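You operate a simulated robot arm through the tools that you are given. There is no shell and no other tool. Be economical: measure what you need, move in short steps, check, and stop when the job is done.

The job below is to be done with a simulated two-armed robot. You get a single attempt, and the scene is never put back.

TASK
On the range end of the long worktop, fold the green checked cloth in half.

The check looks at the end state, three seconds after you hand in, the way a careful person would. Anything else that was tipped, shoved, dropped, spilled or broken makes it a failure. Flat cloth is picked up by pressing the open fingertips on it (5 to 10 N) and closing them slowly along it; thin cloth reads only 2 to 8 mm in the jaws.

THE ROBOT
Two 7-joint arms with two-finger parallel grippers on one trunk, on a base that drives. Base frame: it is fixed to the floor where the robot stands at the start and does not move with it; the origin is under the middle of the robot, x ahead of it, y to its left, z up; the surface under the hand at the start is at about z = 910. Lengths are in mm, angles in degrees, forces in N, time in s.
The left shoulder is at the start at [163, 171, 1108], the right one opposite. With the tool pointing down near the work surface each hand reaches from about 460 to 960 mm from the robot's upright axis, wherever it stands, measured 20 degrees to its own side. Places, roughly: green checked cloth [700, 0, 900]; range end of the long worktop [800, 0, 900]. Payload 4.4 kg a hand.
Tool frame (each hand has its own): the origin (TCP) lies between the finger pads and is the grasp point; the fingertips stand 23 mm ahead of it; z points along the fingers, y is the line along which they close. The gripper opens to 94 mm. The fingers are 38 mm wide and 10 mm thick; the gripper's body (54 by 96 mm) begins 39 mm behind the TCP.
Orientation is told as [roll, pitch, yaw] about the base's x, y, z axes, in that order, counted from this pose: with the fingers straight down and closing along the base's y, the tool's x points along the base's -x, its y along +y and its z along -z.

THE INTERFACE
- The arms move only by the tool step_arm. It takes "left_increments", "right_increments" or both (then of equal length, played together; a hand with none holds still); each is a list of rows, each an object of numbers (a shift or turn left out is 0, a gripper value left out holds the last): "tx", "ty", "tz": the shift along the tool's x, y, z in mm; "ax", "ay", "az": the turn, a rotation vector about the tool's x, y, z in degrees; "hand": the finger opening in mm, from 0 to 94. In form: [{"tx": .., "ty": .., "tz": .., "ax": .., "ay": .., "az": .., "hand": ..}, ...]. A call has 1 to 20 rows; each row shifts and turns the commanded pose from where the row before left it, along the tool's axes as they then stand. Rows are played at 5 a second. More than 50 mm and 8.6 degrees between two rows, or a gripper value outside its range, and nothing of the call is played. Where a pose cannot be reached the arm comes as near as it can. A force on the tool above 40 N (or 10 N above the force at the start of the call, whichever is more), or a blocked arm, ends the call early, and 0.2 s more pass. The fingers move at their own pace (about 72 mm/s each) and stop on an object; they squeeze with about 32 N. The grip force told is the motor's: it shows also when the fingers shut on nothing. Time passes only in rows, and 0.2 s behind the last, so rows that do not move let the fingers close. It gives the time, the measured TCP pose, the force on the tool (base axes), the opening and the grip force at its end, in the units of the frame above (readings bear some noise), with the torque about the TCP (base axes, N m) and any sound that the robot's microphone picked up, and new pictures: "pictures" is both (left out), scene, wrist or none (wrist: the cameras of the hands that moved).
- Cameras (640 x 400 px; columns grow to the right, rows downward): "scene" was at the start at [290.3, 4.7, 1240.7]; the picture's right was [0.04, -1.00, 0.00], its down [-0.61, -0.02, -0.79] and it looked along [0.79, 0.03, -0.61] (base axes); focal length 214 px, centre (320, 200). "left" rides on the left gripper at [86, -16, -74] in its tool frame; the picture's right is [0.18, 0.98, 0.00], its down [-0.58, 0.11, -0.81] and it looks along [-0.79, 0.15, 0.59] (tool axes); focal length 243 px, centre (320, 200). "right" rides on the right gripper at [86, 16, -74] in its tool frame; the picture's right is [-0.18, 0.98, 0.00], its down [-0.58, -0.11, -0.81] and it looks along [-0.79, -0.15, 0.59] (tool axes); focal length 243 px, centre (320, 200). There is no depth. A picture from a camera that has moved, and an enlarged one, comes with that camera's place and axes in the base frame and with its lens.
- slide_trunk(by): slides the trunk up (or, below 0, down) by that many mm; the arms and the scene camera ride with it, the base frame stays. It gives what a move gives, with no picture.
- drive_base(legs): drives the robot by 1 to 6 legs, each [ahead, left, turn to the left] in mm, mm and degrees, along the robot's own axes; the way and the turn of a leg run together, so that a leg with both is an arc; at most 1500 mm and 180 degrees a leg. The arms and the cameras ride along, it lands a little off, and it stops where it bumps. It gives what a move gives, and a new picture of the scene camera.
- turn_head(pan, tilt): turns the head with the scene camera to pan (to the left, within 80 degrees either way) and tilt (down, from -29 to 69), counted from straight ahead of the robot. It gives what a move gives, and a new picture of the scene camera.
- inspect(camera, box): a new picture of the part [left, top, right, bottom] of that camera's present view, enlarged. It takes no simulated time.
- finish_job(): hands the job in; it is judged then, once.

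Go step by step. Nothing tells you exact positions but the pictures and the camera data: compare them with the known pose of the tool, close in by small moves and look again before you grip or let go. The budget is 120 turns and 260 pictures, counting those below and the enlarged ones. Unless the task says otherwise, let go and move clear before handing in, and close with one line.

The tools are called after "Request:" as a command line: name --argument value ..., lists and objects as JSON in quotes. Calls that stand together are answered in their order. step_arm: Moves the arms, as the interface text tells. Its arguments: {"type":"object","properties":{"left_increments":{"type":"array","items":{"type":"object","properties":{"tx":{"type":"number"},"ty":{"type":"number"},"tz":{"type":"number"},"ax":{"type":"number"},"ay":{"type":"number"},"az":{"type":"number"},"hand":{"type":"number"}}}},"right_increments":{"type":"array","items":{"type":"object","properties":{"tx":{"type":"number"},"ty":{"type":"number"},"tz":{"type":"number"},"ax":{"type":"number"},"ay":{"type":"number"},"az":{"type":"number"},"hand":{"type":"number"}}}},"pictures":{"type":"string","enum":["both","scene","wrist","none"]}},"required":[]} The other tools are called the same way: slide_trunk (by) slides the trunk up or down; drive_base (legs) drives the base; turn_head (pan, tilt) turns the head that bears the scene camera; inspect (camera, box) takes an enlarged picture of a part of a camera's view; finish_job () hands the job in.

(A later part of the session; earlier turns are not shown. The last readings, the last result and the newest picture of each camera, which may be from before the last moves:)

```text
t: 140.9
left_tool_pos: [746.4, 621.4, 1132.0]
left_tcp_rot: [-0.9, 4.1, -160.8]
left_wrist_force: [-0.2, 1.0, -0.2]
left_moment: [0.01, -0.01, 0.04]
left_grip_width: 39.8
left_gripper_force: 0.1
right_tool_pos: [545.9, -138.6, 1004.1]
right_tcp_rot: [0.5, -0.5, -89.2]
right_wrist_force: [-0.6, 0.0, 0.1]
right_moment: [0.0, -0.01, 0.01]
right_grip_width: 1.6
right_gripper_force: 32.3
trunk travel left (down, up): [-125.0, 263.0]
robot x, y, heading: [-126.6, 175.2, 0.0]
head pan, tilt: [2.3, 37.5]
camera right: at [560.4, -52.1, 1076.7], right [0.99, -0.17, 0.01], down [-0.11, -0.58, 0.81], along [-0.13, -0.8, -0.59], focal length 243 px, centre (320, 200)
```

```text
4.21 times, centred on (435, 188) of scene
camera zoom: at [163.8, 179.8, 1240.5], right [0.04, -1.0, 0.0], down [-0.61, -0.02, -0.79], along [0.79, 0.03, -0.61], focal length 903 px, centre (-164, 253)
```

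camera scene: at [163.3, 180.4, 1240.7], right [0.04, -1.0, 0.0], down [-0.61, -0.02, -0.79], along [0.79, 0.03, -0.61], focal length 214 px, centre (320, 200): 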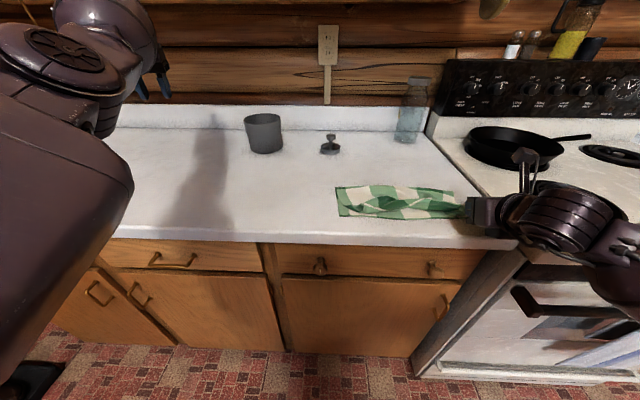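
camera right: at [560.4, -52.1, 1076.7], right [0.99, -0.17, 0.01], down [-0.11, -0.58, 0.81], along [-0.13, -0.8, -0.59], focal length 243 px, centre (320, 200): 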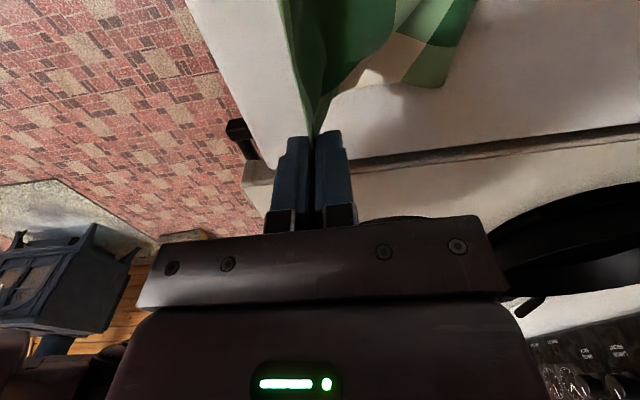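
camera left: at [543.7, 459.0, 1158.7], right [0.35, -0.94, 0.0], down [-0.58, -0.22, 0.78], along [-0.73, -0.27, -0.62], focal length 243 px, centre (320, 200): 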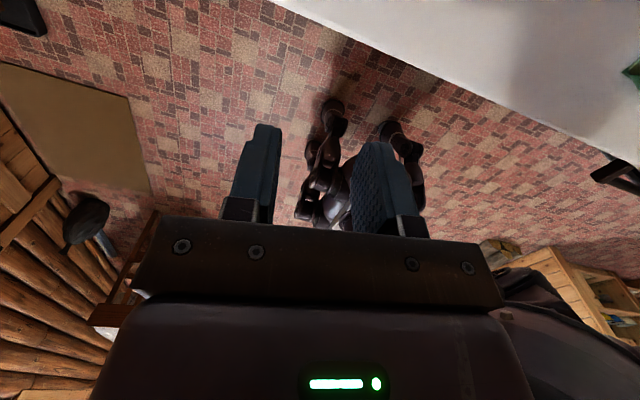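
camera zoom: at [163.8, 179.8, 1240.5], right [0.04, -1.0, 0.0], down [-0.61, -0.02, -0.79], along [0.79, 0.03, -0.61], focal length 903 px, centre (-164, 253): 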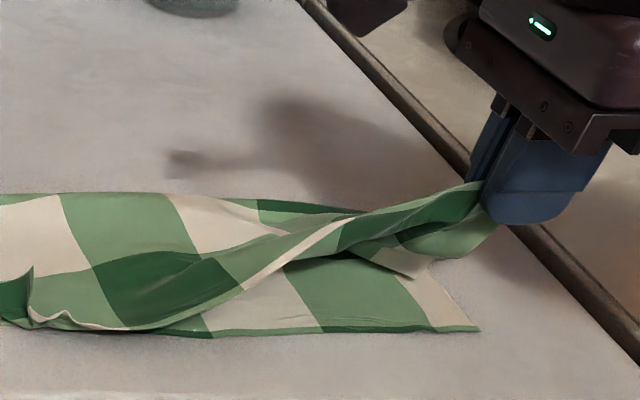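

The corner is held. I'll roll the hand so the fingers point away from me, and bring the corner down onto the lower layer's near right corner.

Request:
step_arm --right_increments '[{"ax": -8}, {"ax": -8}, {"ax": -8}, {"ax": -8}, {"ax": -8}, {"ax": -8}, {"ax": -8}, {"tx": -2.2, "ty": -16, "tz": 3.2}, {"tx": -2.2, "ty": -16, "tz": 3.2}, {"tx": -2.2, "ty": -16, "tz": 3.2}, {"tx": -2.2, "ty": -14, "tz": 2}, {}]' --pictures "wrist"

Request:
inspect --camera "scene" --box '[370, 140, 500, 235]'

```text
t: 143.5
left_tool_pos: [746.0, 621.9, 1130.9]
left_tcp_rot: [-0.9, 4.3, -160.8]
left_wrist_force: [-0.2, 0.7, 0.4]
left_moment: [0.01, 0.02, -0.03]
left_grip_width: 40.0
left_gripper_force: 0.0
right_tool_pos: [520.2, -150.7, 945.2]
right_tcp_rot: [56.6, -0.5, -89.1]
right_wrist_force: [0.2, -0.5, -0.3]
right_moment: [0.01, 0.04, 0.02]
right_grip_width: 2.1
right_gripper_force: 32.4
trunk travel left (down, up): [-125.0, 263.0]
robot x, y, heading: [-124.1, 175.5, 0.1]
head pan, tilt: [2.3, 37.5]
camera right: at [466.6, -64.5, 998.2], right [0.54, -0.17, 0.82], down [-0.72, -0.59, 0.36], along [0.42, -0.79, -0.44], focal length 243 px, centre (320, 200)
```

right: 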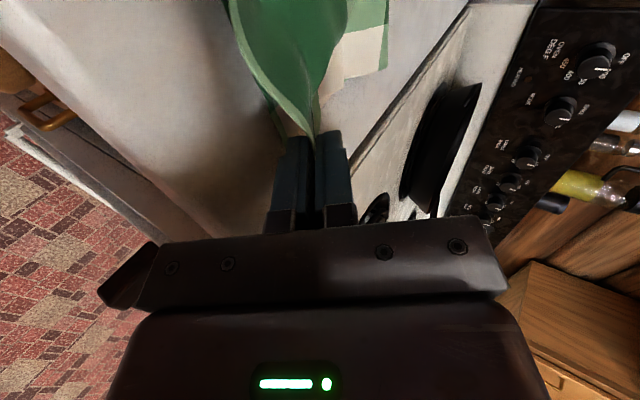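

```text
4.21 times, centred on (435, 188) of scene
camera zoom: at [163.5, 179.9, 1240.7], right [0.04, -1.0, 0.0], down [-0.61, -0.02, -0.79], along [0.79, 0.03, -0.61], focal length 903 px, centre (-164, 253)
```

zoom: 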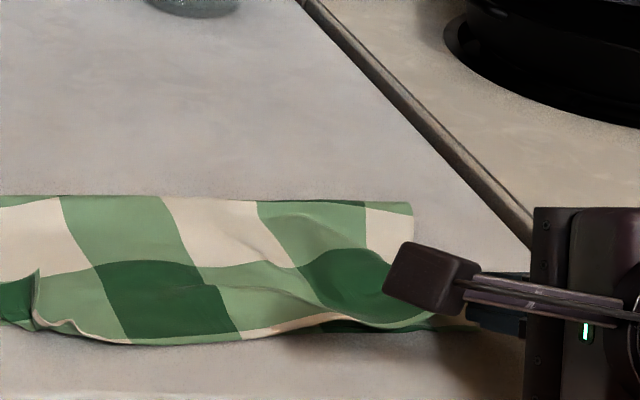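

Request:
step_arm --right_increments '[{"ty": -5, "tz": 1}, {}, {"hand": 10}, {"hand": 16, "tz": -4}, {"tz": -12}, {"tz": -15}, {"ty": 20, "tz": -10}, {"ty": 30}, {"ty": 30}, {"ax": 8, "ty": 20}, {"ax": 8}, {"ax": 8}, {"ax": 8}, {"ax": 8}, {"ax": 8}, {"ax": 8}, {"ty": 40}, {"ty": 40}, {}]' --pictures "wrist"

Request:
inspect --camera "scene" --box '[330, 150, 490, 240]'

```text
t: 147.5
left_tool_pos: [746.4, 620.8, 1132.7]
left_tcp_rot: [-0.9, 4.2, -160.8]
left_wrist_force: [0.3, 0.2, -0.4]
left_moment: [-0.01, 0.02, 0.02]
left_grip_width: 40.1
left_gripper_force: 0.0
right_tool_pos: [618.3, -146.3, 1049.8]
right_tcp_rot: [0.6, -0.6, -89.2]
right_wrist_force: [0.0, 0.2, 1.0]
right_moment: [0.02, -0.01, -0.05]
right_grip_width: 16.1
right_gripper_force: 0.0
trunk travel left (down, up): [-125.0, 263.0]
robot x, y, heading: [-125.4, 173.0, -0.3]
head pan, tilt: [2.3, 37.5]
camera right: at [632.7, -59.1, 1123.1], right [0.99, -0.17, 0.01], down [-0.11, -0.58, 0.81], along [-0.13, -0.8, -0.59], focal length 243 px, centre (320, 200)
```

right: 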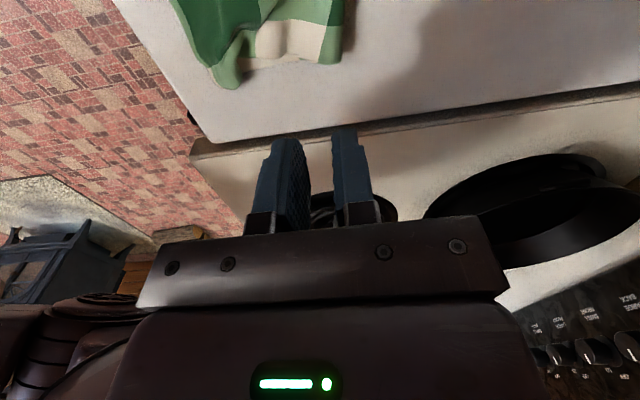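

```text
4.00 times, centred on (410, 195) of scene
camera zoom: at [163.1, 179.5, 1240.9], right [0.04, -1.0, 0.0], down [-0.61, -0.02, -0.79], along [0.79, 0.03, -0.61], focal length 858 px, centre (-40, 220)
```

zoom: 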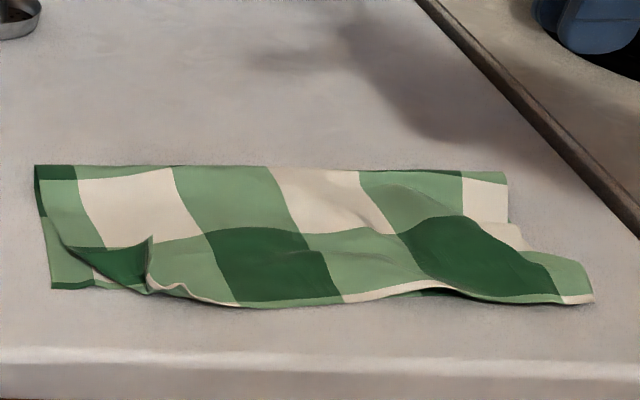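

Nearly done: only the left corner remains, pulled in with a small ridge near (562,82). I'll turn the hand back and look at it.

Request:
step_arm --right_increments '[{"az": 8, "tx": 30}, {"az": 8}, {"az": 8}, {"az": 8}, {"az": 8}, {"az": 8}, {"az": 8}, {"az": 8}, {"az": 8}, {"az": 8}, {"az": 8}, {"az": 2.5}, {"ty": -42, "tx": -5}, {"ty": -42, "tx": -5}, {"ty": -42, "tx": -5}, {"ty": -42, "tx": -5}, {"ty": -42, "tx": -5, "tz": 20}, {"tz": 20}, {}]' --pictures "none"

Request:
inspect --camera "right" --box '[180, 40, 480, 240]'

Request:
inspect --camera "scene" --box '[325, 170, 405, 225]'

```text
t: 151.5
left_tool_pos: [744.8, 621.7, 1131.7]
left_tcp_rot: [-0.9, 4.1, -160.8]
left_wrist_force: [0.0, 0.4, 0.3]
left_moment: [-0.01, 0.02, 0.04]
left_grip_width: 39.8
left_gripper_force: 0.0
right_tool_pos: [588.9, 94.1, 1006.6]
right_tcp_rot: [0.5, 0.4, -179.6]
right_wrist_force: [-0.8, 0.1, 0.8]
right_moment: [-0.01, 0.02, -0.02]
right_grip_width: 16.0
right_gripper_force: 0.0
trunk travel left (down, up): [-125.0, 263.0]
robot x, y, heading: [-129.9, 177.5, 0.1]
head pan, tilt: [2.3, 37.5]
```

```text
2.00 times, centred on (330, 140) of right
camera zoom: at [675.1, 78.4, 1080.7], right [-0.18, -0.98, 0.01], down [-0.59, 0.11, 0.8], along [-0.79, 0.14, -0.6], focal length 485 px, centre (300, 320)
```

zoom: 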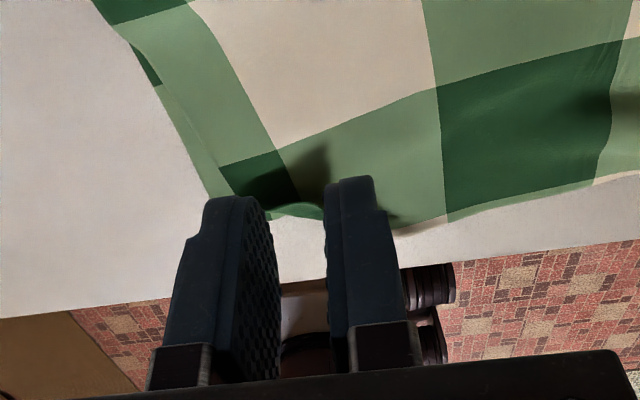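

```text
7.27 times, centred on (365, 198) of scene
camera zoom: at [163.3, 180.1, 1240.8], right [0.04, -1.0, 0.0], down [-0.61, -0.02, -0.79], along [0.79, 0.03, -0.61], focal length 1560 px, centre (-7, 218)
```

zoom: 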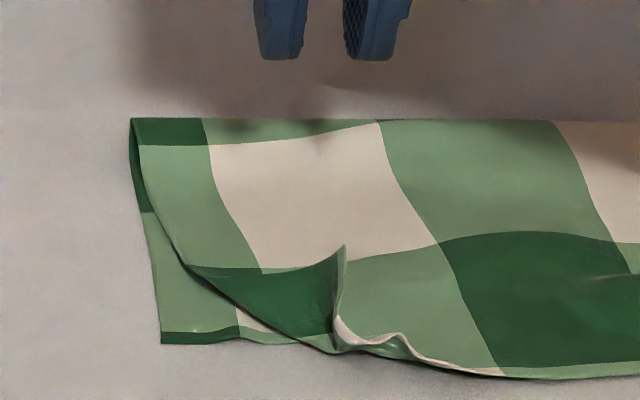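

The left corner is pulled inward because the last lay-down was about 18 mm too far right, with the slack standing as a ridge. I'll pinch that ridge shallowly once more and lay it further left, releasing from a bit higher so it relaxes. First, alignment.

Request:
step_arm --right_increments '[{"ty": 10, "tx": -8, "tz": 15, "hand": 38}, {"tz": 15}, {"tz": 10}, {}, {}]' --pictures "none"

Request:
inspect --camera "right" --box '[180, 40, 480, 240]'

Request:
inspect --camera "scene" --box '[325, 170, 405, 225]'

```text
t: 152.7
left_tool_pos: [745.9, 622.0, 1132.4]
left_tcp_rot: [-0.9, 4.3, -160.8]
left_wrist_force: [0.5, -0.4, 0.3]
left_moment: [0.01, -0.01, -0.03]
left_grip_width: 40.0
left_gripper_force: 0.1
right_tool_pos: [584.5, 82.6, 966.7]
right_tcp_rot: [0.6, 0.5, -179.6]
right_wrist_force: [0.1, -0.5, 0.1]
right_moment: [0.01, 0.01, 0.0]
right_grip_width: 38.0
right_gripper_force: 0.0
trunk travel left (down, up): [-125.0, 263.0]
robot x, y, heading: [-129.8, 176.5, -0.1]
head pan, tilt: [2.3, 37.5]
```

```text
2.00 times, centred on (330, 140) of right
camera zoom: at [670.5, 67.4, 1040.2], right [-0.18, -0.98, 0.01], down [-0.59, 0.11, 0.8], along [-0.79, 0.14, -0.6], focal length 485 px, centre (300, 320)
```

zoom: 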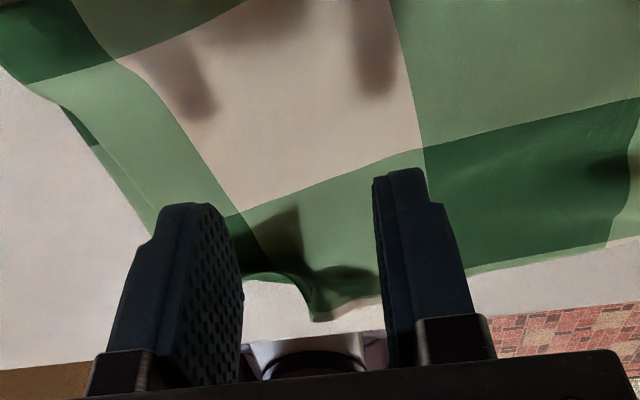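

```text
7.27 times, centred on (365, 198) of scene
camera zoom: at [163.6, 179.8, 1240.7], right [0.04, -1.0, 0.0], down [-0.61, -0.02, -0.79], along [0.79, 0.03, -0.61], focal length 1560 px, centre (-7, 218)
```

zoom: 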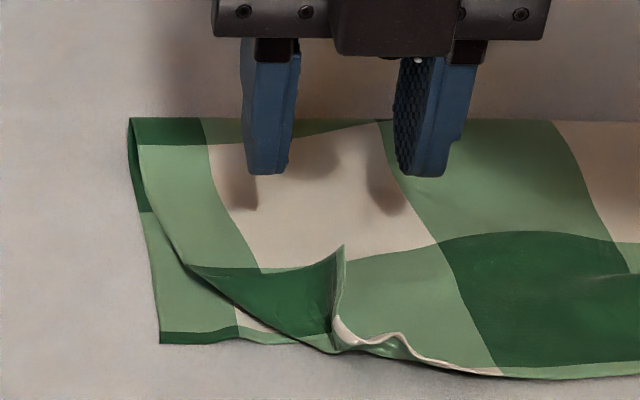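

The ridge runs front-to-back from about (556,82) to (520,86), and the strip there already faces the right way. So a vertical pinch, a small lift, a 36 mm shift left and a spreading release should do it.

Request:
step_arm --right_increments '[{"tx": -24, "ty": -1}, {"tx": -24, "ty": -1}, {"tz": 14}, {"tz": 11}, {}]' --pictures "none"

Request:
inspect --camera "right" --box '[180, 40, 480, 240]'

Request:
inspect --camera "scene" --box '[325, 170, 405, 225]'

```text
t: 153.9
left_tool_pos: [746.4, 622.2, 1132.1]
left_tcp_rot: [-0.9, 4.2, -160.8]
left_wrist_force: [-0.3, -0.1, 0.4]
left_moment: [0.02, 0.02, 0.0]
left_grip_width: 40.0
left_gripper_force: 0.0
right_tool_pos: [537.7, 84.6, 940.4]
right_tcp_rot: [0.4, 0.5, -179.6]
right_wrist_force: [0.5, 0.1, -1.0]
right_moment: [0.01, 0.0, -0.05]
right_grip_width: 38.1
right_gripper_force: 0.2
trunk travel left (down, up): [-125.0, 263.0]
robot x, y, heading: [-126.3, 173.1, 0.3]
head pan, tilt: [2.3, 37.5]
```

```text
2.00 times, centred on (330, 140) of right
camera zoom: at [623.6, 69.0, 1014.5], right [-0.18, -0.98, 0.01], down [-0.59, 0.11, 0.8], along [-0.79, 0.14, -0.6], focal length 485 px, centre (300, 320)
```

zoom: 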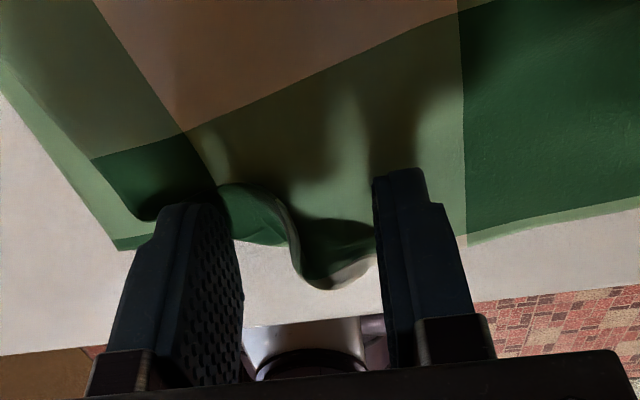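

```text
7.27 times, centred on (365, 198) of scene
camera zoom: at [163.4, 179.9, 1240.7], right [0.04, -1.0, 0.0], down [-0.61, -0.02, -0.79], along [0.79, 0.03, -0.61], focal length 1560 px, centre (-7, 218)
```

zoom: 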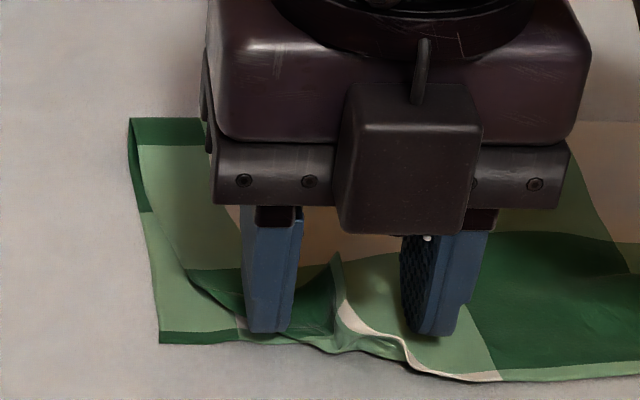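

Request:
step_arm --right_increments '[{"hand": 32}, {"hand": 26}, {"hand": 20}, {"hand": 14}, {"hand": 8}, {"hand": 0}, {}, {}, {"tz": -20}, {"tz": -20}, {"tz": -10}, {}]' --pictures "none"

Request:
inspect --camera "scene" --box '[325, 160, 435, 225]'

Request:
inspect --camera "right" --box '[180, 0, 580, 240]'

```text
t: 156.5
left_tool_pos: [745.5, 621.6, 1131.6]
left_tcp_rot: [-1.0, 4.1, -160.8]
left_wrist_force: [0.1, -0.1, 0.8]
left_moment: [0.0, -0.03, -0.02]
left_grip_width: 39.9
left_gripper_force: 0.2
right_tool_pos: [537.2, 83.9, 989.5]
right_tcp_rot: [0.5, 0.5, -179.6]
right_wrist_force: [0.3, -0.6, 0.4]
right_moment: [-0.04, -0.01, 0.0]
right_grip_width: 1.7
right_gripper_force: 32.0
trunk travel left (down, up): [-125.0, 263.0]
robot x, y, heading: [-127.0, 175.9, 0.0]
head pan, tilt: [2.3, 37.5]
```

```text
5.82 times, centred on (380, 192) of scene
camera zoom: at [163.7, 179.8, 1240.6], right [0.04, -1.0, 0.0], down [-0.61, -0.02, -0.79], along [0.79, 0.03, -0.61], focal length 1248 px, centre (-29, 244)
```

zoom: 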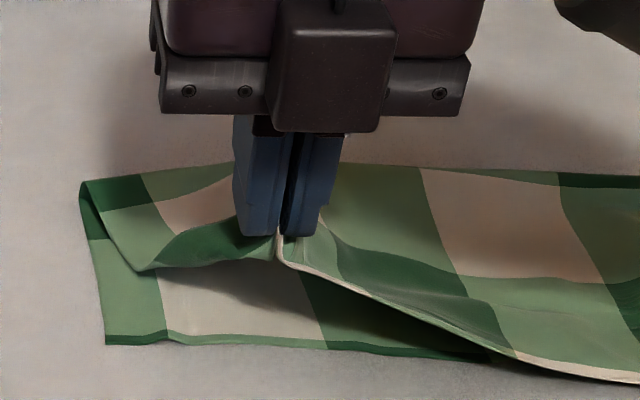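

```text
1.60 times, centred on (380, 120) of right
camera zoom: at [622.9, 68.4, 1063.1], right [-0.18, -0.98, 0.01], down [-0.59, 0.11, 0.8], along [-0.79, 0.14, -0.6], focal length 388 px, centre (224, 328)
```

zoom: 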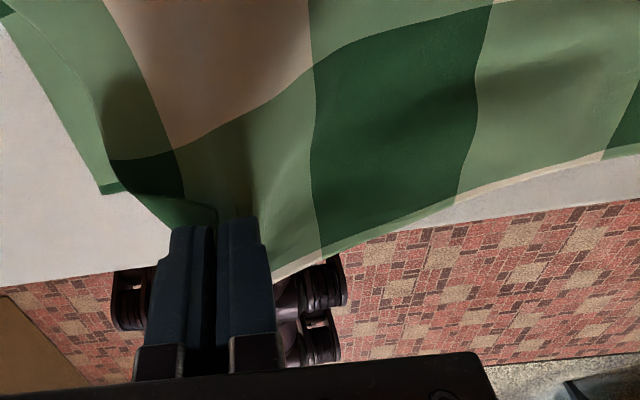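

The corner now hangs free to the left, as it should. I'll shift left about 28 mm and lower.

Request:
step_arm --right_increments '[{"ty": -10}, {"ty": -10, "tz": 8}, {"ty": -8, "tz": 12}, {"tz": 12, "tx": -2}, {"tz": 10}, {}]' --pictures "none"

Request:
inspect --camera "scene" --box '[325, 160, 435, 225]'

```text
t: 157.9
left_tool_pos: [745.1, 622.0, 1133.7]
left_tcp_rot: [-0.9, 4.2, -160.8]
left_wrist_force: [-0.8, -0.1, -0.3]
left_moment: [-0.01, -0.02, 0.01]
left_grip_width: 39.9
left_gripper_force: 0.0
right_tool_pos: [535.1, 112.0, 947.0]
right_tcp_rot: [0.6, 0.5, -179.6]
right_wrist_force: [-0.1, 0.2, -0.1]
right_moment: [0.0, 0.01, 0.0]
right_grip_width: 1.8
right_gripper_force: 32.2
trunk travel left (down, up): [-125.0, 263.0]
robot x, y, heading: [-122.7, 177.3, -0.0]
head pan, tilt: [2.3, 37.5]
```

```text
5.82 times, centred on (380, 192) of scene
camera zoom: at [163.4, 179.8, 1240.7], right [0.04, -1.0, 0.0], down [-0.61, -0.02, -0.79], along [0.79, 0.03, -0.61], focal length 1248 px, centre (-29, 244)
```

zoom: 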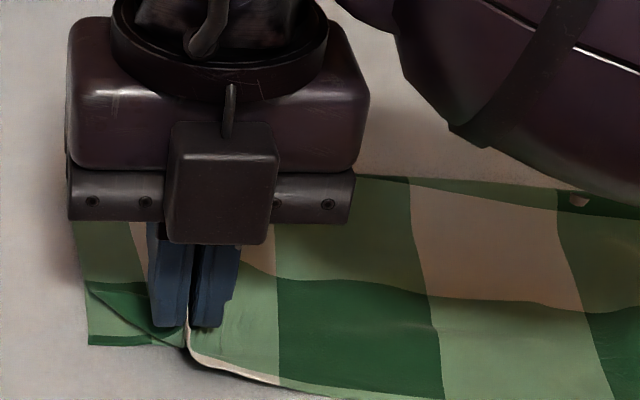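

Request:
step_arm --right_increments '[{"tz": 5}, {}, {"hand": 6}, {"hand": 12}, {"hand": 18}, {"hand": 24}, {"hand": 30}, {"hand": 38}, {"hand": 46}, {}, {"tz": -15}, {"tz": -40}, {"tz": -40}, {"tx": 45}, {"tx": 45}, {"tx": 20}, {}]' --pictures "none"

Request:
inspect --camera "scene" --box '[330, 150, 490, 240]'

Request:
inspect --camera "right" --box '[180, 0, 580, 240]'

```text
t: 161.5
left_tool_pos: [745.7, 621.8, 1132.7]
left_tcp_rot: [-1.0, 4.1, -160.9]
left_wrist_force: [-0.6, -0.9, 0.7]
left_moment: [0.02, 0.01, -0.01]
left_grip_width: 39.8
left_gripper_force: 0.1
right_tool_pos: [643.7, 111.6, 1036.3]
right_tcp_rot: [0.5, 0.5, -179.7]
right_wrist_force: [-0.4, 0.0, -0.3]
right_moment: [0.01, -0.02, 0.0]
right_grip_width: 46.0
right_gripper_force: 0.1
trunk travel left (down, up): [-125.0, 263.0]
robot x, y, heading: [-126.1, 175.3, 0.1]
head pan, tilt: [2.3, 37.5]
```

```text
4.00 times, centred on (410, 195) of scene
camera zoom: at [163.6, 179.8, 1240.6], right [0.04, -1.0, 0.0], down [-0.61, -0.02, -0.79], along [0.79, 0.03, -0.61], focal length 858 px, centre (-40, 220)
```

zoom: 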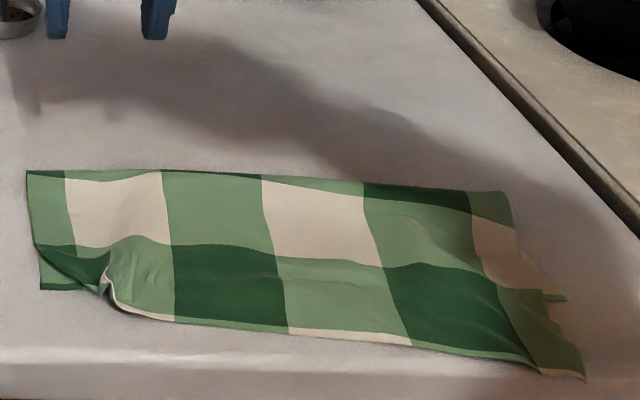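

```text
1.60 times, centred on (380, 120) of right
camera zoom: at [730.4, 96.4, 1110.4], right [-0.18, -0.98, 0.01], down [-0.59, 0.11, 0.8], along [-0.79, 0.14, -0.6], focal length 388 px, centre (224, 328)
```

zoom: 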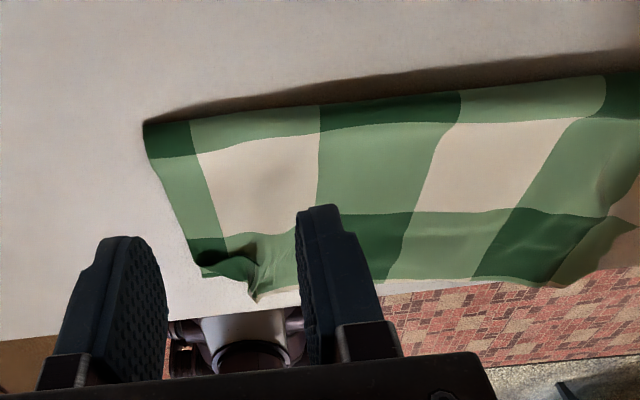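

The right side had hidden slack that unrolled: its corner now lies ~50 mm past the lower layer's edge, near the worktop front. I'll pinch the upper layer near that corner (it already faces the right way), lift to reopen the fold, and re-lay it at the lower edge.

Request:
step_arm --right_increments '[{"tx": -20, "ty": 37.5, "hand": 30}, {"tx": -20, "ty": 37.5}, {"tx": -20, "ty": 37.5}, {"tx": -20, "ty": 37.5}, {"tx": -20, "ty": 37.5}, {"tx": -20, "ty": 36, "tz": 20}, {"tx": -10, "tz": 25}, {}]' --pictures "none"

Request:
inspect --camera "scene" --box '[370, 170, 500, 265]'

Request:
inspect --camera "right" --box '[180, 0, 580, 240]'

```text
t: 163.3
left_tool_pos: [745.9, 621.2, 1133.1]
left_tcp_rot: [-0.9, 4.2, -160.8]
left_wrist_force: [-0.1, 0.0, -0.1]
left_moment: [0.01, -0.02, 0.01]
left_grip_width: 40.2
left_gripper_force: 0.0
right_tool_pos: [515.6, -111.6, 995.5]
right_tcp_rot: [0.5, 0.5, -179.6]
right_wrist_force: [-0.5, -0.6, 0.5]
right_moment: [0.02, 0.0, -0.01]
right_grip_width: 30.0
right_gripper_force: 0.0
trunk travel left (down, up): [-125.0, 263.0]
robot x, y, heading: [-128.7, 173.1, 0.1]
head pan, tilt: [2.3, 37.5]
```

```text
4.21 times, centred on (435, 218) of scene
camera zoom: at [163.2, 179.8, 1240.8], right [0.04, -1.0, 0.0], down [-0.61, -0.02, -0.79], along [0.79, 0.03, -0.61], focal length 903 px, centre (-164, 126)
```

zoom: 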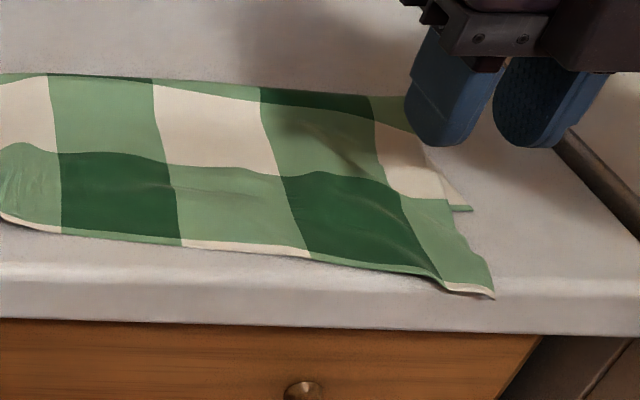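

```text
1.60 times, centred on (380, 120) of right
camera zoom: at [601.9, -126.8, 1069.5], right [-0.18, -0.98, 0.01], down [-0.59, 0.11, 0.8], along [-0.79, 0.14, -0.6], focal length 388 px, centre (224, 328)
```

zoom: 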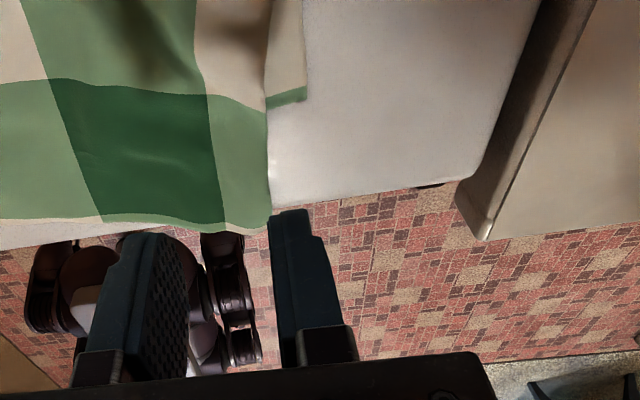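

Request:
step_arm --right_increments '[{"tx": -10, "ty": -4, "tz": 20}, {"tx": -10, "ty": -3, "tz": 20}, {"tz": 15}, {"tz": 3}, {}]' --pictures "none"

Request:
step_arm --right_increments '[{"tz": 2}, {"tz": 1}, {}]' --pictures "none"

Request:
inspect --camera "right" --box '[180, 40, 480, 240]'

```text
t: 164.5
left_tool_pos: [747.1, 621.5, 1132.9]
left_tcp_rot: [-0.9, 4.2, -160.9]
left_wrist_force: [0.2, 0.0, 0.2]
left_moment: [-0.02, 0.05, 0.01]
left_grip_width: 40.1
left_gripper_force: 0.1
right_tool_pos: [497.6, -106.5, 934.4]
right_tcp_rot: [0.4, 0.5, -179.6]
right_wrist_force: [-0.5, 0.4, -0.3]
right_moment: [-0.04, 0.01, -0.01]
right_grip_width: 29.7
right_gripper_force: 0.0
trunk travel left (down, up): [-125.0, 263.0]
robot x, y, heading: [-126.6, 175.9, -0.0]
head pan, tilt: [2.3, 37.5]
```

```text
t: 165.3
left_tool_pos: [745.9, 622.1, 1134.8]
left_tcp_rot: [-0.9, 4.3, -160.8]
left_wrist_force: [-0.2, 0.6, 0.0]
left_moment: [0.02, -0.02, 0.01]
left_grip_width: 40.3
left_gripper_force: 0.1
right_tool_pos: [497.0, -105.4, 935.1]
right_tcp_rot: [0.5, 0.8, -179.7]
right_wrist_force: [1.8, -2.9, 16.3]
right_moment: [0.22, 0.18, 0.06]
right_grip_width: 29.0
right_gripper_force: 0.0
trunk travel left (down, up): [-125.0, 263.0]
robot x, y, heading: [-127.4, 175.2, -0.1]
head pan, tilt: [2.3, 37.5]
```

```text
2.00 times, centred on (330, 140) of right
camera zoom: at [582.8, -120.3, 1009.0], right [-0.18, -0.98, 0.01], down [-0.59, 0.11, 0.8], along [-0.79, 0.14, -0.6], focal length 485 px, centre (300, 320)
```

zoom: 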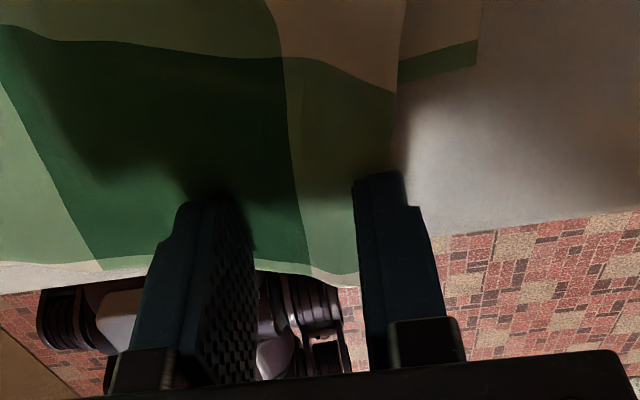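

Contact is made (16 N). I'll ease slightly, close slowly, and lift.

Request:
step_arm --right_increments '[{"tz": -0.8, "hand": 27}, {"hand": 24}, {"hand": 21}, {"hand": 18}, {"hand": 15}, {"hand": 12}, {"hand": 9}, {"hand": 6}, {"hand": 3}, {"hand": 0}, {}, {}, {"tz": -15, "tx": 5}, {"tz": -20, "tx": 10}, {}]' --pictures "none"

Request:
inspect --camera "scene" --box '[350, 150, 510, 250]'

```text
t: 168.5
left_tool_pos: [746.4, 621.8, 1132.2]
left_tcp_rot: [-1.0, 4.2, -160.7]
left_wrist_force: [0.5, 0.6, 0.6]
left_moment: [0.0, 0.01, 0.0]
left_grip_width: 39.8
left_gripper_force: 0.0
right_tool_pos: [511.7, -105.8, 968.9]
right_tcp_rot: [0.5, 0.5, -179.5]
right_wrist_force: [0.8, -0.1, -0.3]
right_moment: [-0.01, -0.01, -0.02]
right_grip_width: 1.8
right_gripper_force: 31.7
trunk travel left (down, up): [-125.0, 263.0]
robot x, y, heading: [-128.0, 178.7, 0.5]
head pan, tilt: [2.3, 37.5]
```

```text
4.00 times, centred on (430, 200) of scene
camera zoom: at [164.0, 179.7, 1240.4], right [0.04, -1.0, 0.0], down [-0.61, -0.02, -0.79], along [0.79, 0.03, -0.61], focal length 858 px, centre (-120, 200)
```

zoom: 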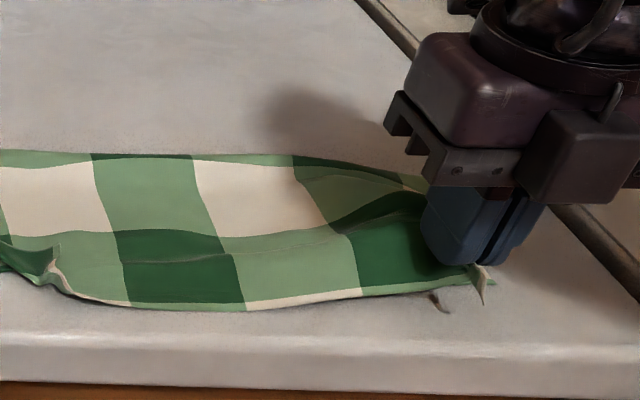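

Gripped. I'll lift it up and away to move the fold line back, then check.

Request:
step_arm --right_increments '[{"tx": 32, "ty": 4, "tz": -16}, {"tx": 32, "ty": 4, "tz": -16}, {"tx": 32, "ty": 4, "tz": -16}, {"tx": 32, "ty": 3, "tz": -16}, {}]' --pictures "none"

Request:
inspect --camera "scene" --box '[330, 130, 510, 250]'

```text
t: 169.7
left_tool_pos: [745.6, 622.8, 1132.8]
left_tcp_rot: [-0.8, 4.2, -160.8]
left_wrist_force: [0.3, -0.1, 0.5]
left_moment: [0.0, 0.02, -0.03]
left_grip_width: 39.8
left_gripper_force: 0.1
right_tool_pos: [641.7, -118.7, 1034.8]
right_tcp_rot: [0.6, 0.5, -179.6]
right_wrist_force: [-0.4, 0.4, 0.4]
right_moment: [-0.01, 0.01, 0.01]
right_grip_width: 2.2
right_gripper_force: 32.1
trunk travel left (down, up): [-125.0, 263.0]
robot x, y, heading: [-126.8, 174.3, -0.2]
head pan, tilt: [2.3, 37.5]
```

```text
3.33 times, centred on (420, 190) of scene
camera zoom: at [163.4, 179.5, 1240.7], right [0.04, -1.0, 0.0], down [-0.61, -0.02, -0.79], along [0.79, 0.03, -0.61], focal length 715 px, centre (-13, 233)
```

zoom: 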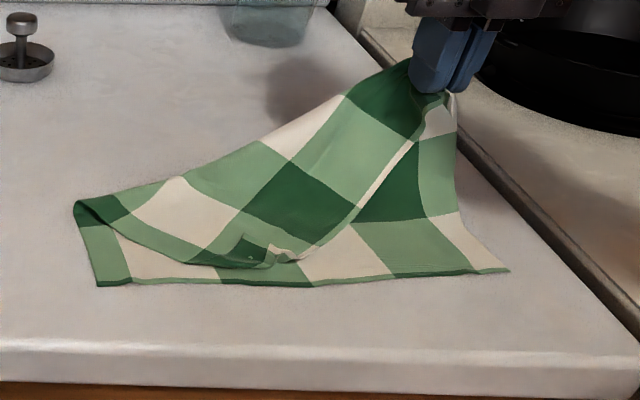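

The right side reopened cleanly. I'll lay it back with the hem at the lower edge (x≈533).

Request:
step_arm --right_increments '[{"tx": -30, "ty": 2, "tz": 15}, {"tx": -30, "ty": 2, "tz": 30}, {"tx": -27, "ty": 2, "tz": 36}, {"tz": 10}, {}]' --pictures "none"

Request:
inspect --camera "scene" --box '[330, 150, 490, 250]'

Request:
inspect --camera "right" --box '[100, 0, 500, 240]'

```text
t: 170.9
left_tool_pos: [745.4, 622.1, 1132.8]
left_tcp_rot: [-0.9, 4.2, -160.9]
left_wrist_force: [-0.3, 0.1, 0.1]
left_moment: [0.0, 0.02, 0.0]
left_grip_width: 40.2
left_gripper_force: 0.0
right_tool_pos: [555.1, -127.2, 942.8]
right_tcp_rot: [0.5, 0.5, -179.8]
right_wrist_force: [-0.4, 1.0, 0.6]
right_moment: [-0.04, 0.06, -0.02]
right_grip_width: 2.2
right_gripper_force: 32.0
trunk travel left (down, up): [-125.0, 263.0]
robot x, y, heading: [-124.0, 176.7, 0.1]
head pan, tilt: [2.3, 37.5]
```

```text
4.00 times, centred on (410, 200) of scene
camera zoom: at [163.4, 179.7, 1240.8], right [0.04, -1.0, 0.0], down [-0.61, -0.02, -0.79], along [0.79, 0.03, -0.61], focal length 858 px, centre (-40, 200)
```

zoom: 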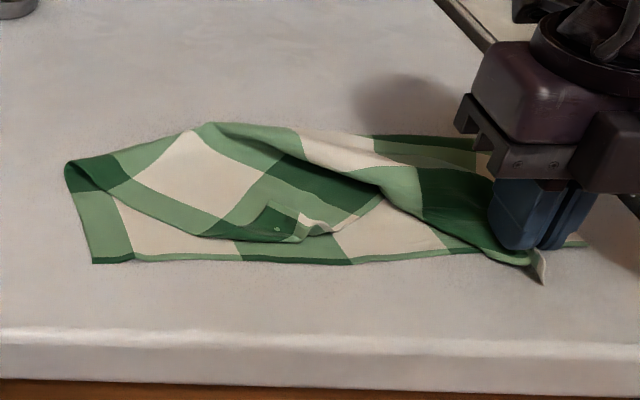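

```text
1.60 times, centred on (300, 120) of right
camera zoom: at [640.5, -142.6, 1017.3], right [-0.18, -0.98, 0.01], down [-0.59, 0.11, 0.8], along [-0.79, 0.14, -0.6], focal length 388 px, centre (352, 328)
```

zoom: 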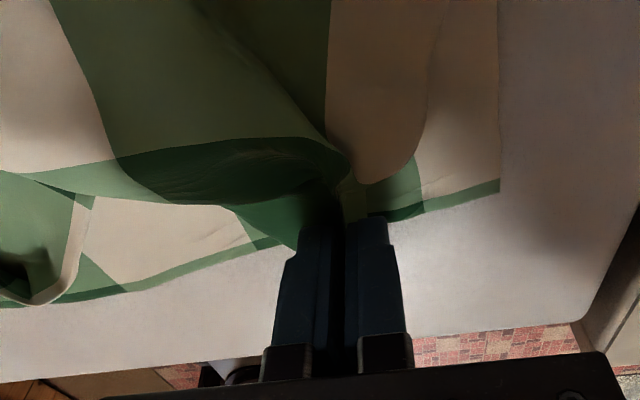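

The right corner is back at the lower edge. I'll nudge it 10 mm to the right and release with a slow spread.

Request:
step_arm --right_increments '[{"ty": 5}, {"ty": 5, "tz": 3}, {"tz": 2}, {"hand": 6}, {"hand": 12}, {"hand": 18}, {"hand": 24}, {"hand": 30}, {"hand": 38}, {"hand": 46}, {}, {"tz": -15}, {"tz": -40}, {"tz": -40}, {"tx": 45}, {"tx": 45}, {}]' --pictures "none"

Request:
inspect --camera "scene" --box '[330, 150, 490, 250]'

Request:
inspect --camera "right" --box '[0, 0, 480, 240]'

```text
t: 174.5
left_tool_pos: [745.7, 621.3, 1133.9]
left_tcp_rot: [-0.9, 4.1, -160.8]
left_wrist_force: [0.1, 0.3, 0.2]
left_moment: [0.02, -0.03, 0.01]
left_grip_width: 39.9
left_gripper_force: 0.0
right_tool_pos: [642.3, -133.7, 1031.1]
right_tcp_rot: [0.5, 0.6, -179.7]
right_wrist_force: [0.1, -0.3, -0.4]
right_moment: [0.01, -0.06, -0.01]
right_grip_width: 45.9
right_gripper_force: 0.1
trunk travel left (down, up): [-125.0, 263.0]
robot x, y, heading: [-128.3, 176.3, -0.2]
head pan, tilt: [2.3, 37.5]
```

```text
4.00 times, centred on (410, 200) of scene
camera zoom: at [162.9, 179.5, 1241.0], right [0.04, -1.0, 0.0], down [-0.61, -0.02, -0.79], along [0.79, 0.03, -0.61], focal length 858 px, centre (-40, 200)
```

zoom: 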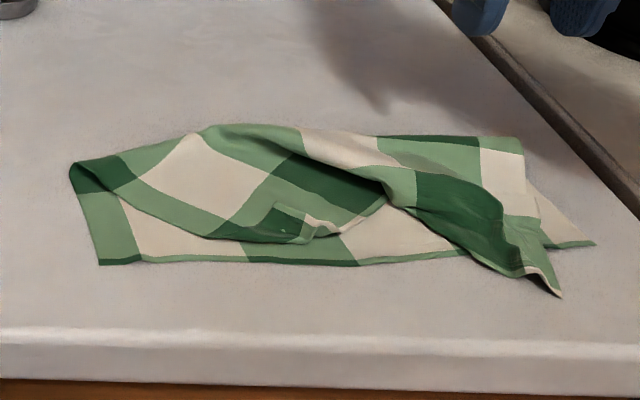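

```text
1.33 times, centred on (240, 120) of right
camera zoom: at [727.8, -149.6, 1105.8], right [-0.18, -0.98, 0.01], down [-0.59, 0.11, 0.8], along [-0.79, 0.14, -0.6], focal length 324 px, centre (427, 307)
```

zoom: 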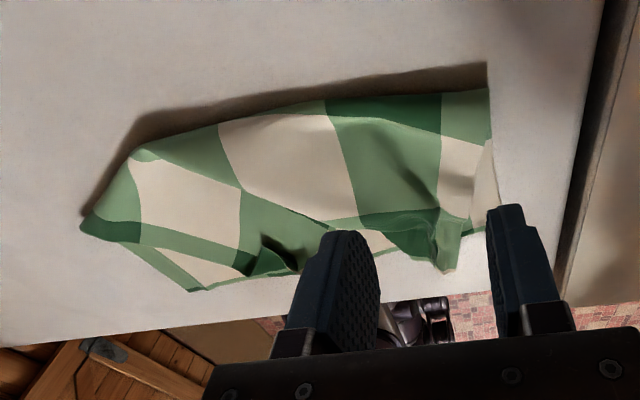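

The right is now about right, but lifting it dragged the left corner inward to about y≈0. I'll pick that corner up and carry it to the lower layer's left corner, staying low so the right side isn't disturbed. First, a look.

Request:
step_arm --right_increments '[{"tx": -10, "ty": -34, "hand": 36}, {"tx": -10, "ty": -34}, {"tx": -10, "ty": -34}, {"tx": -10, "ty": -34, "tz": 20}, {"tz": 15}, {}]' --pictures "none"

Request:
inspect --camera "right" --box '[130, 0, 530, 240]'

Request:
inspect --camera "scene" --box '[370, 175, 450, 230]'

```text
t: 175.9
left_tool_pos: [746.4, 622.6, 1133.2]
left_tcp_rot: [-0.8, 4.2, -160.8]
left_wrist_force: [-0.1, 1.2, 0.2]
left_moment: [0.05, -0.01, -0.02]
left_grip_width: 39.7
left_gripper_force: 0.1
right_tool_pos: [599.5, -0.6, 996.1]
right_tcp_rot: [0.5, 0.6, -179.7]
right_wrist_force: [-0.2, 1.0, 0.7]
right_moment: [0.0, -0.04, 0.02]
right_grip_width: 35.9
right_gripper_force: 0.0
trunk travel left (down, up): [-125.0, 263.0]
robot x, y, heading: [-124.9, 175.7, 0.2]
head pan, tilt: [2.3, 37.5]
```

```text
1.60 times, centred on (330, 120) of right
camera zoom: at [685.5, -15.2, 1070.4], right [-0.18, -0.98, 0.01], down [-0.59, 0.11, 0.8], along [-0.79, 0.14, -0.6], focal length 388 px, centre (304, 328)
```

zoom: 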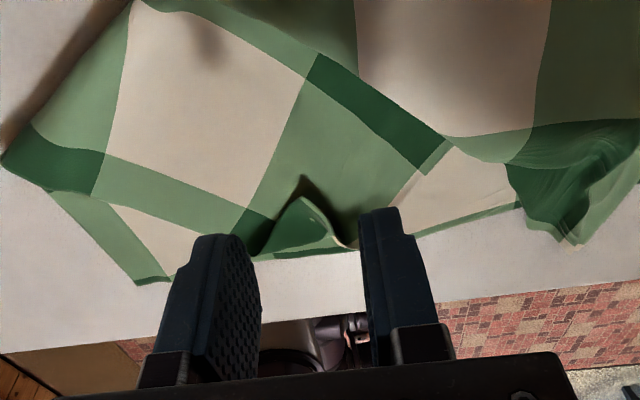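

```text
7.27 times, centred on (410, 202) of scene
camera zoom: at [163.3, 180.0, 1240.8], right [0.04, -1.0, 0.0], down [-0.61, -0.02, -0.79], along [0.79, 0.03, -0.61], focal length 1560 px, centre (-334, 182)
```

zoom: 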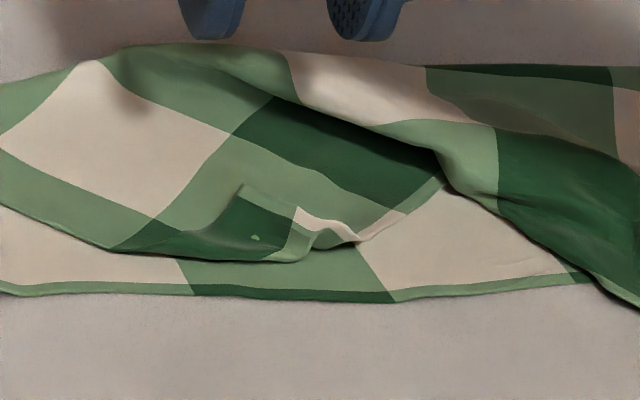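

The left corner is the turned-back triangle with its tip at (589,2). I'll pinch just the tip.

Request:
step_arm --right_increments '[{"tx": -6, "ty": -2, "tz": 25}, {"tz": 20}, {"tz": 12}, {"tz": 2}, {}]' --pictures "none"

Request:
inspect --camera "right" --box '[180, 40, 480, 240]'

Request:
inspect --camera "scene" --box '[370, 175, 450, 230]'

```text
t: 177.1
left_tool_pos: [746.8, 621.9, 1132.4]
left_tcp_rot: [-0.9, 4.2, -160.8]
left_wrist_force: [0.5, -0.4, 1.1]
left_moment: [-0.02, 0.0, -0.01]
left_grip_width: 39.9
left_gripper_force: 0.1
right_tool_pos: [596.4, 2.0, 937.1]
right_tcp_rot: [0.5, 0.5, -179.7]
right_wrist_force: [0.5, -0.1, -1.0]
right_moment: [-0.01, 0.02, -0.01]
right_grip_width: 35.7
right_gripper_force: 0.0
trunk travel left (down, up): [-125.0, 263.0]
robot x, y, heading: [-126.3, 174.5, 0.1]
head pan, tilt: [2.3, 37.5]
```

```text
2.00 times, centred on (330, 140) of right
camera zoom: at [681.8, -13.1, 1011.1], right [-0.18, -0.98, 0.01], down [-0.59, 0.11, 0.8], along [-0.79, 0.14, -0.6], focal length 485 px, centre (300, 320)
```

zoom: 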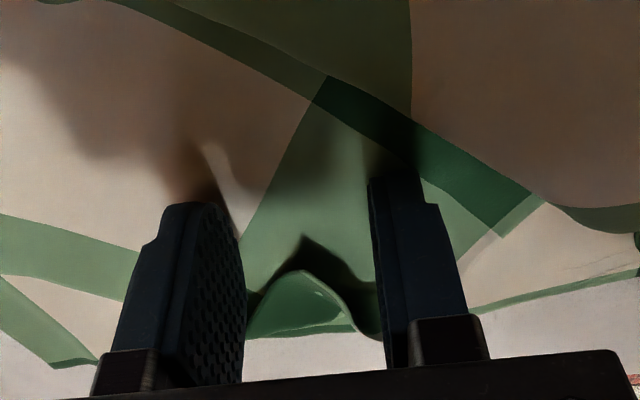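

```text
7.27 times, centred on (410, 202) of scene
camera zoom: at [163.6, 179.8, 1240.7], right [0.04, -1.0, 0.0], down [-0.61, -0.02, -0.79], along [0.79, 0.03, -0.61], focal length 1560 px, centre (-334, 182)
```

zoom: 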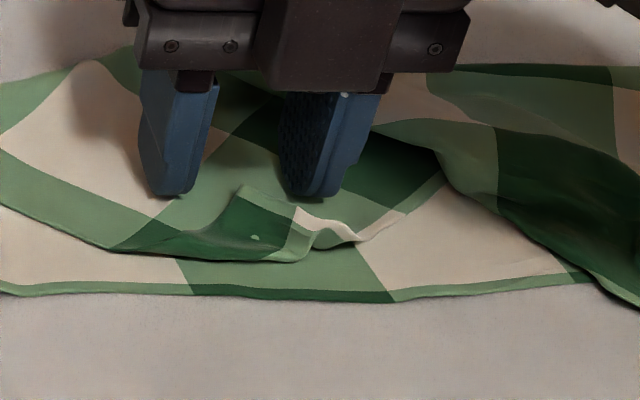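

Request:
step_arm --right_increments '[{"tz": -22}, {"tx": -16}, {"tz": 20}, {"tz": 1}, {}, {"hand": 30}, {"hand": 24}, {"hand": 18}, {"hand": 12}, {"hand": 6}, {"hand": 0}, {}, {}, {"tz": -20}, {"tz": -20}, {}]' --pictures "none"

Request:
inspect --camera "scene" --box '[330, 150, 490, 250]'

```text
t: 180.5
left_tool_pos: [746.2, 621.2, 1131.7]
left_tcp_rot: [-1.0, 4.1, -160.8]
left_wrist_force: [-0.3, 0.0, 0.6]
left_moment: [0.0, 0.02, 0.0]
left_grip_width: 40.0
left_gripper_force: 0.1
right_tool_pos: [579.7, 1.0, 978.0]
right_tcp_rot: [0.5, 0.4, -179.7]
right_wrist_force: [0.3, 0.1, 0.5]
right_moment: [-0.02, -0.01, -0.01]
right_grip_width: 1.4
right_gripper_force: 32.3
trunk travel left (down, up): [-125.0, 263.0]
robot x, y, heading: [-124.9, 175.2, 0.1]
head pan, tilt: [2.3, 37.5]
```

```text
4.00 times, centred on (410, 200) of scene
camera zoom: at [163.9, 179.8, 1240.5], right [0.04, -1.0, 0.0], down [-0.61, -0.02, -0.79], along [0.79, 0.03, -0.61], focal length 858 px, centre (-40, 200)
```

zoom: 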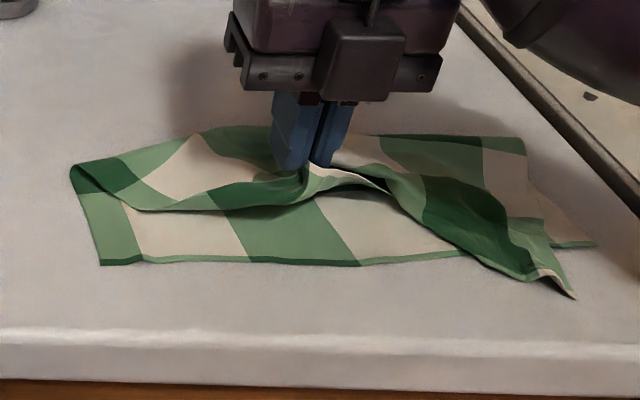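

Held. I'll carry the corner left in an arc and check.

Request:
step_arm --right_increments '[{"tx": 8, "ty": -30, "tz": -13}, {"tx": 8, "ty": -30, "tz": -13}, {"ty": -30}, {"ty": -34}, {}]' --pictures "none"

Request:
inspect --camera "scene" --box '[310, 150, 490, 250]'

```text
t: 181.7
left_tool_pos: [747.1, 620.7, 1132.9]
left_tcp_rot: [-0.9, 4.2, -160.8]
left_wrist_force: [-0.1, 0.4, -0.1]
left_moment: [0.03, -0.03, -0.01]
left_grip_width: 40.0
left_gripper_force: 0.1
right_tool_pos: [593.2, 126.2, 1005.8]
right_tcp_rot: [0.4, 0.4, -179.7]
right_wrist_force: [-0.6, 0.3, 0.3]
right_moment: [0.01, -0.01, -0.01]
right_grip_width: 1.5
right_gripper_force: 31.7
trunk travel left (down, up): [-125.0, 263.0]
robot x, y, heading: [-127.7, 174.2, -0.1]
head pan, tilt: [2.3, 37.5]
```

```text
3.56 times, centred on (400, 200) of scene
camera zoom: at [163.5, 179.3, 1240.7], right [0.04, -1.0, 0.0], down [-0.61, -0.02, -0.79], along [0.79, 0.03, -0.61], focal length 763 px, centre (36, 200)
```

zoom: 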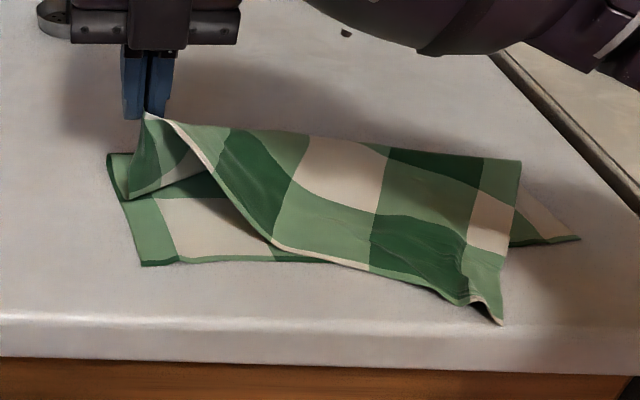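

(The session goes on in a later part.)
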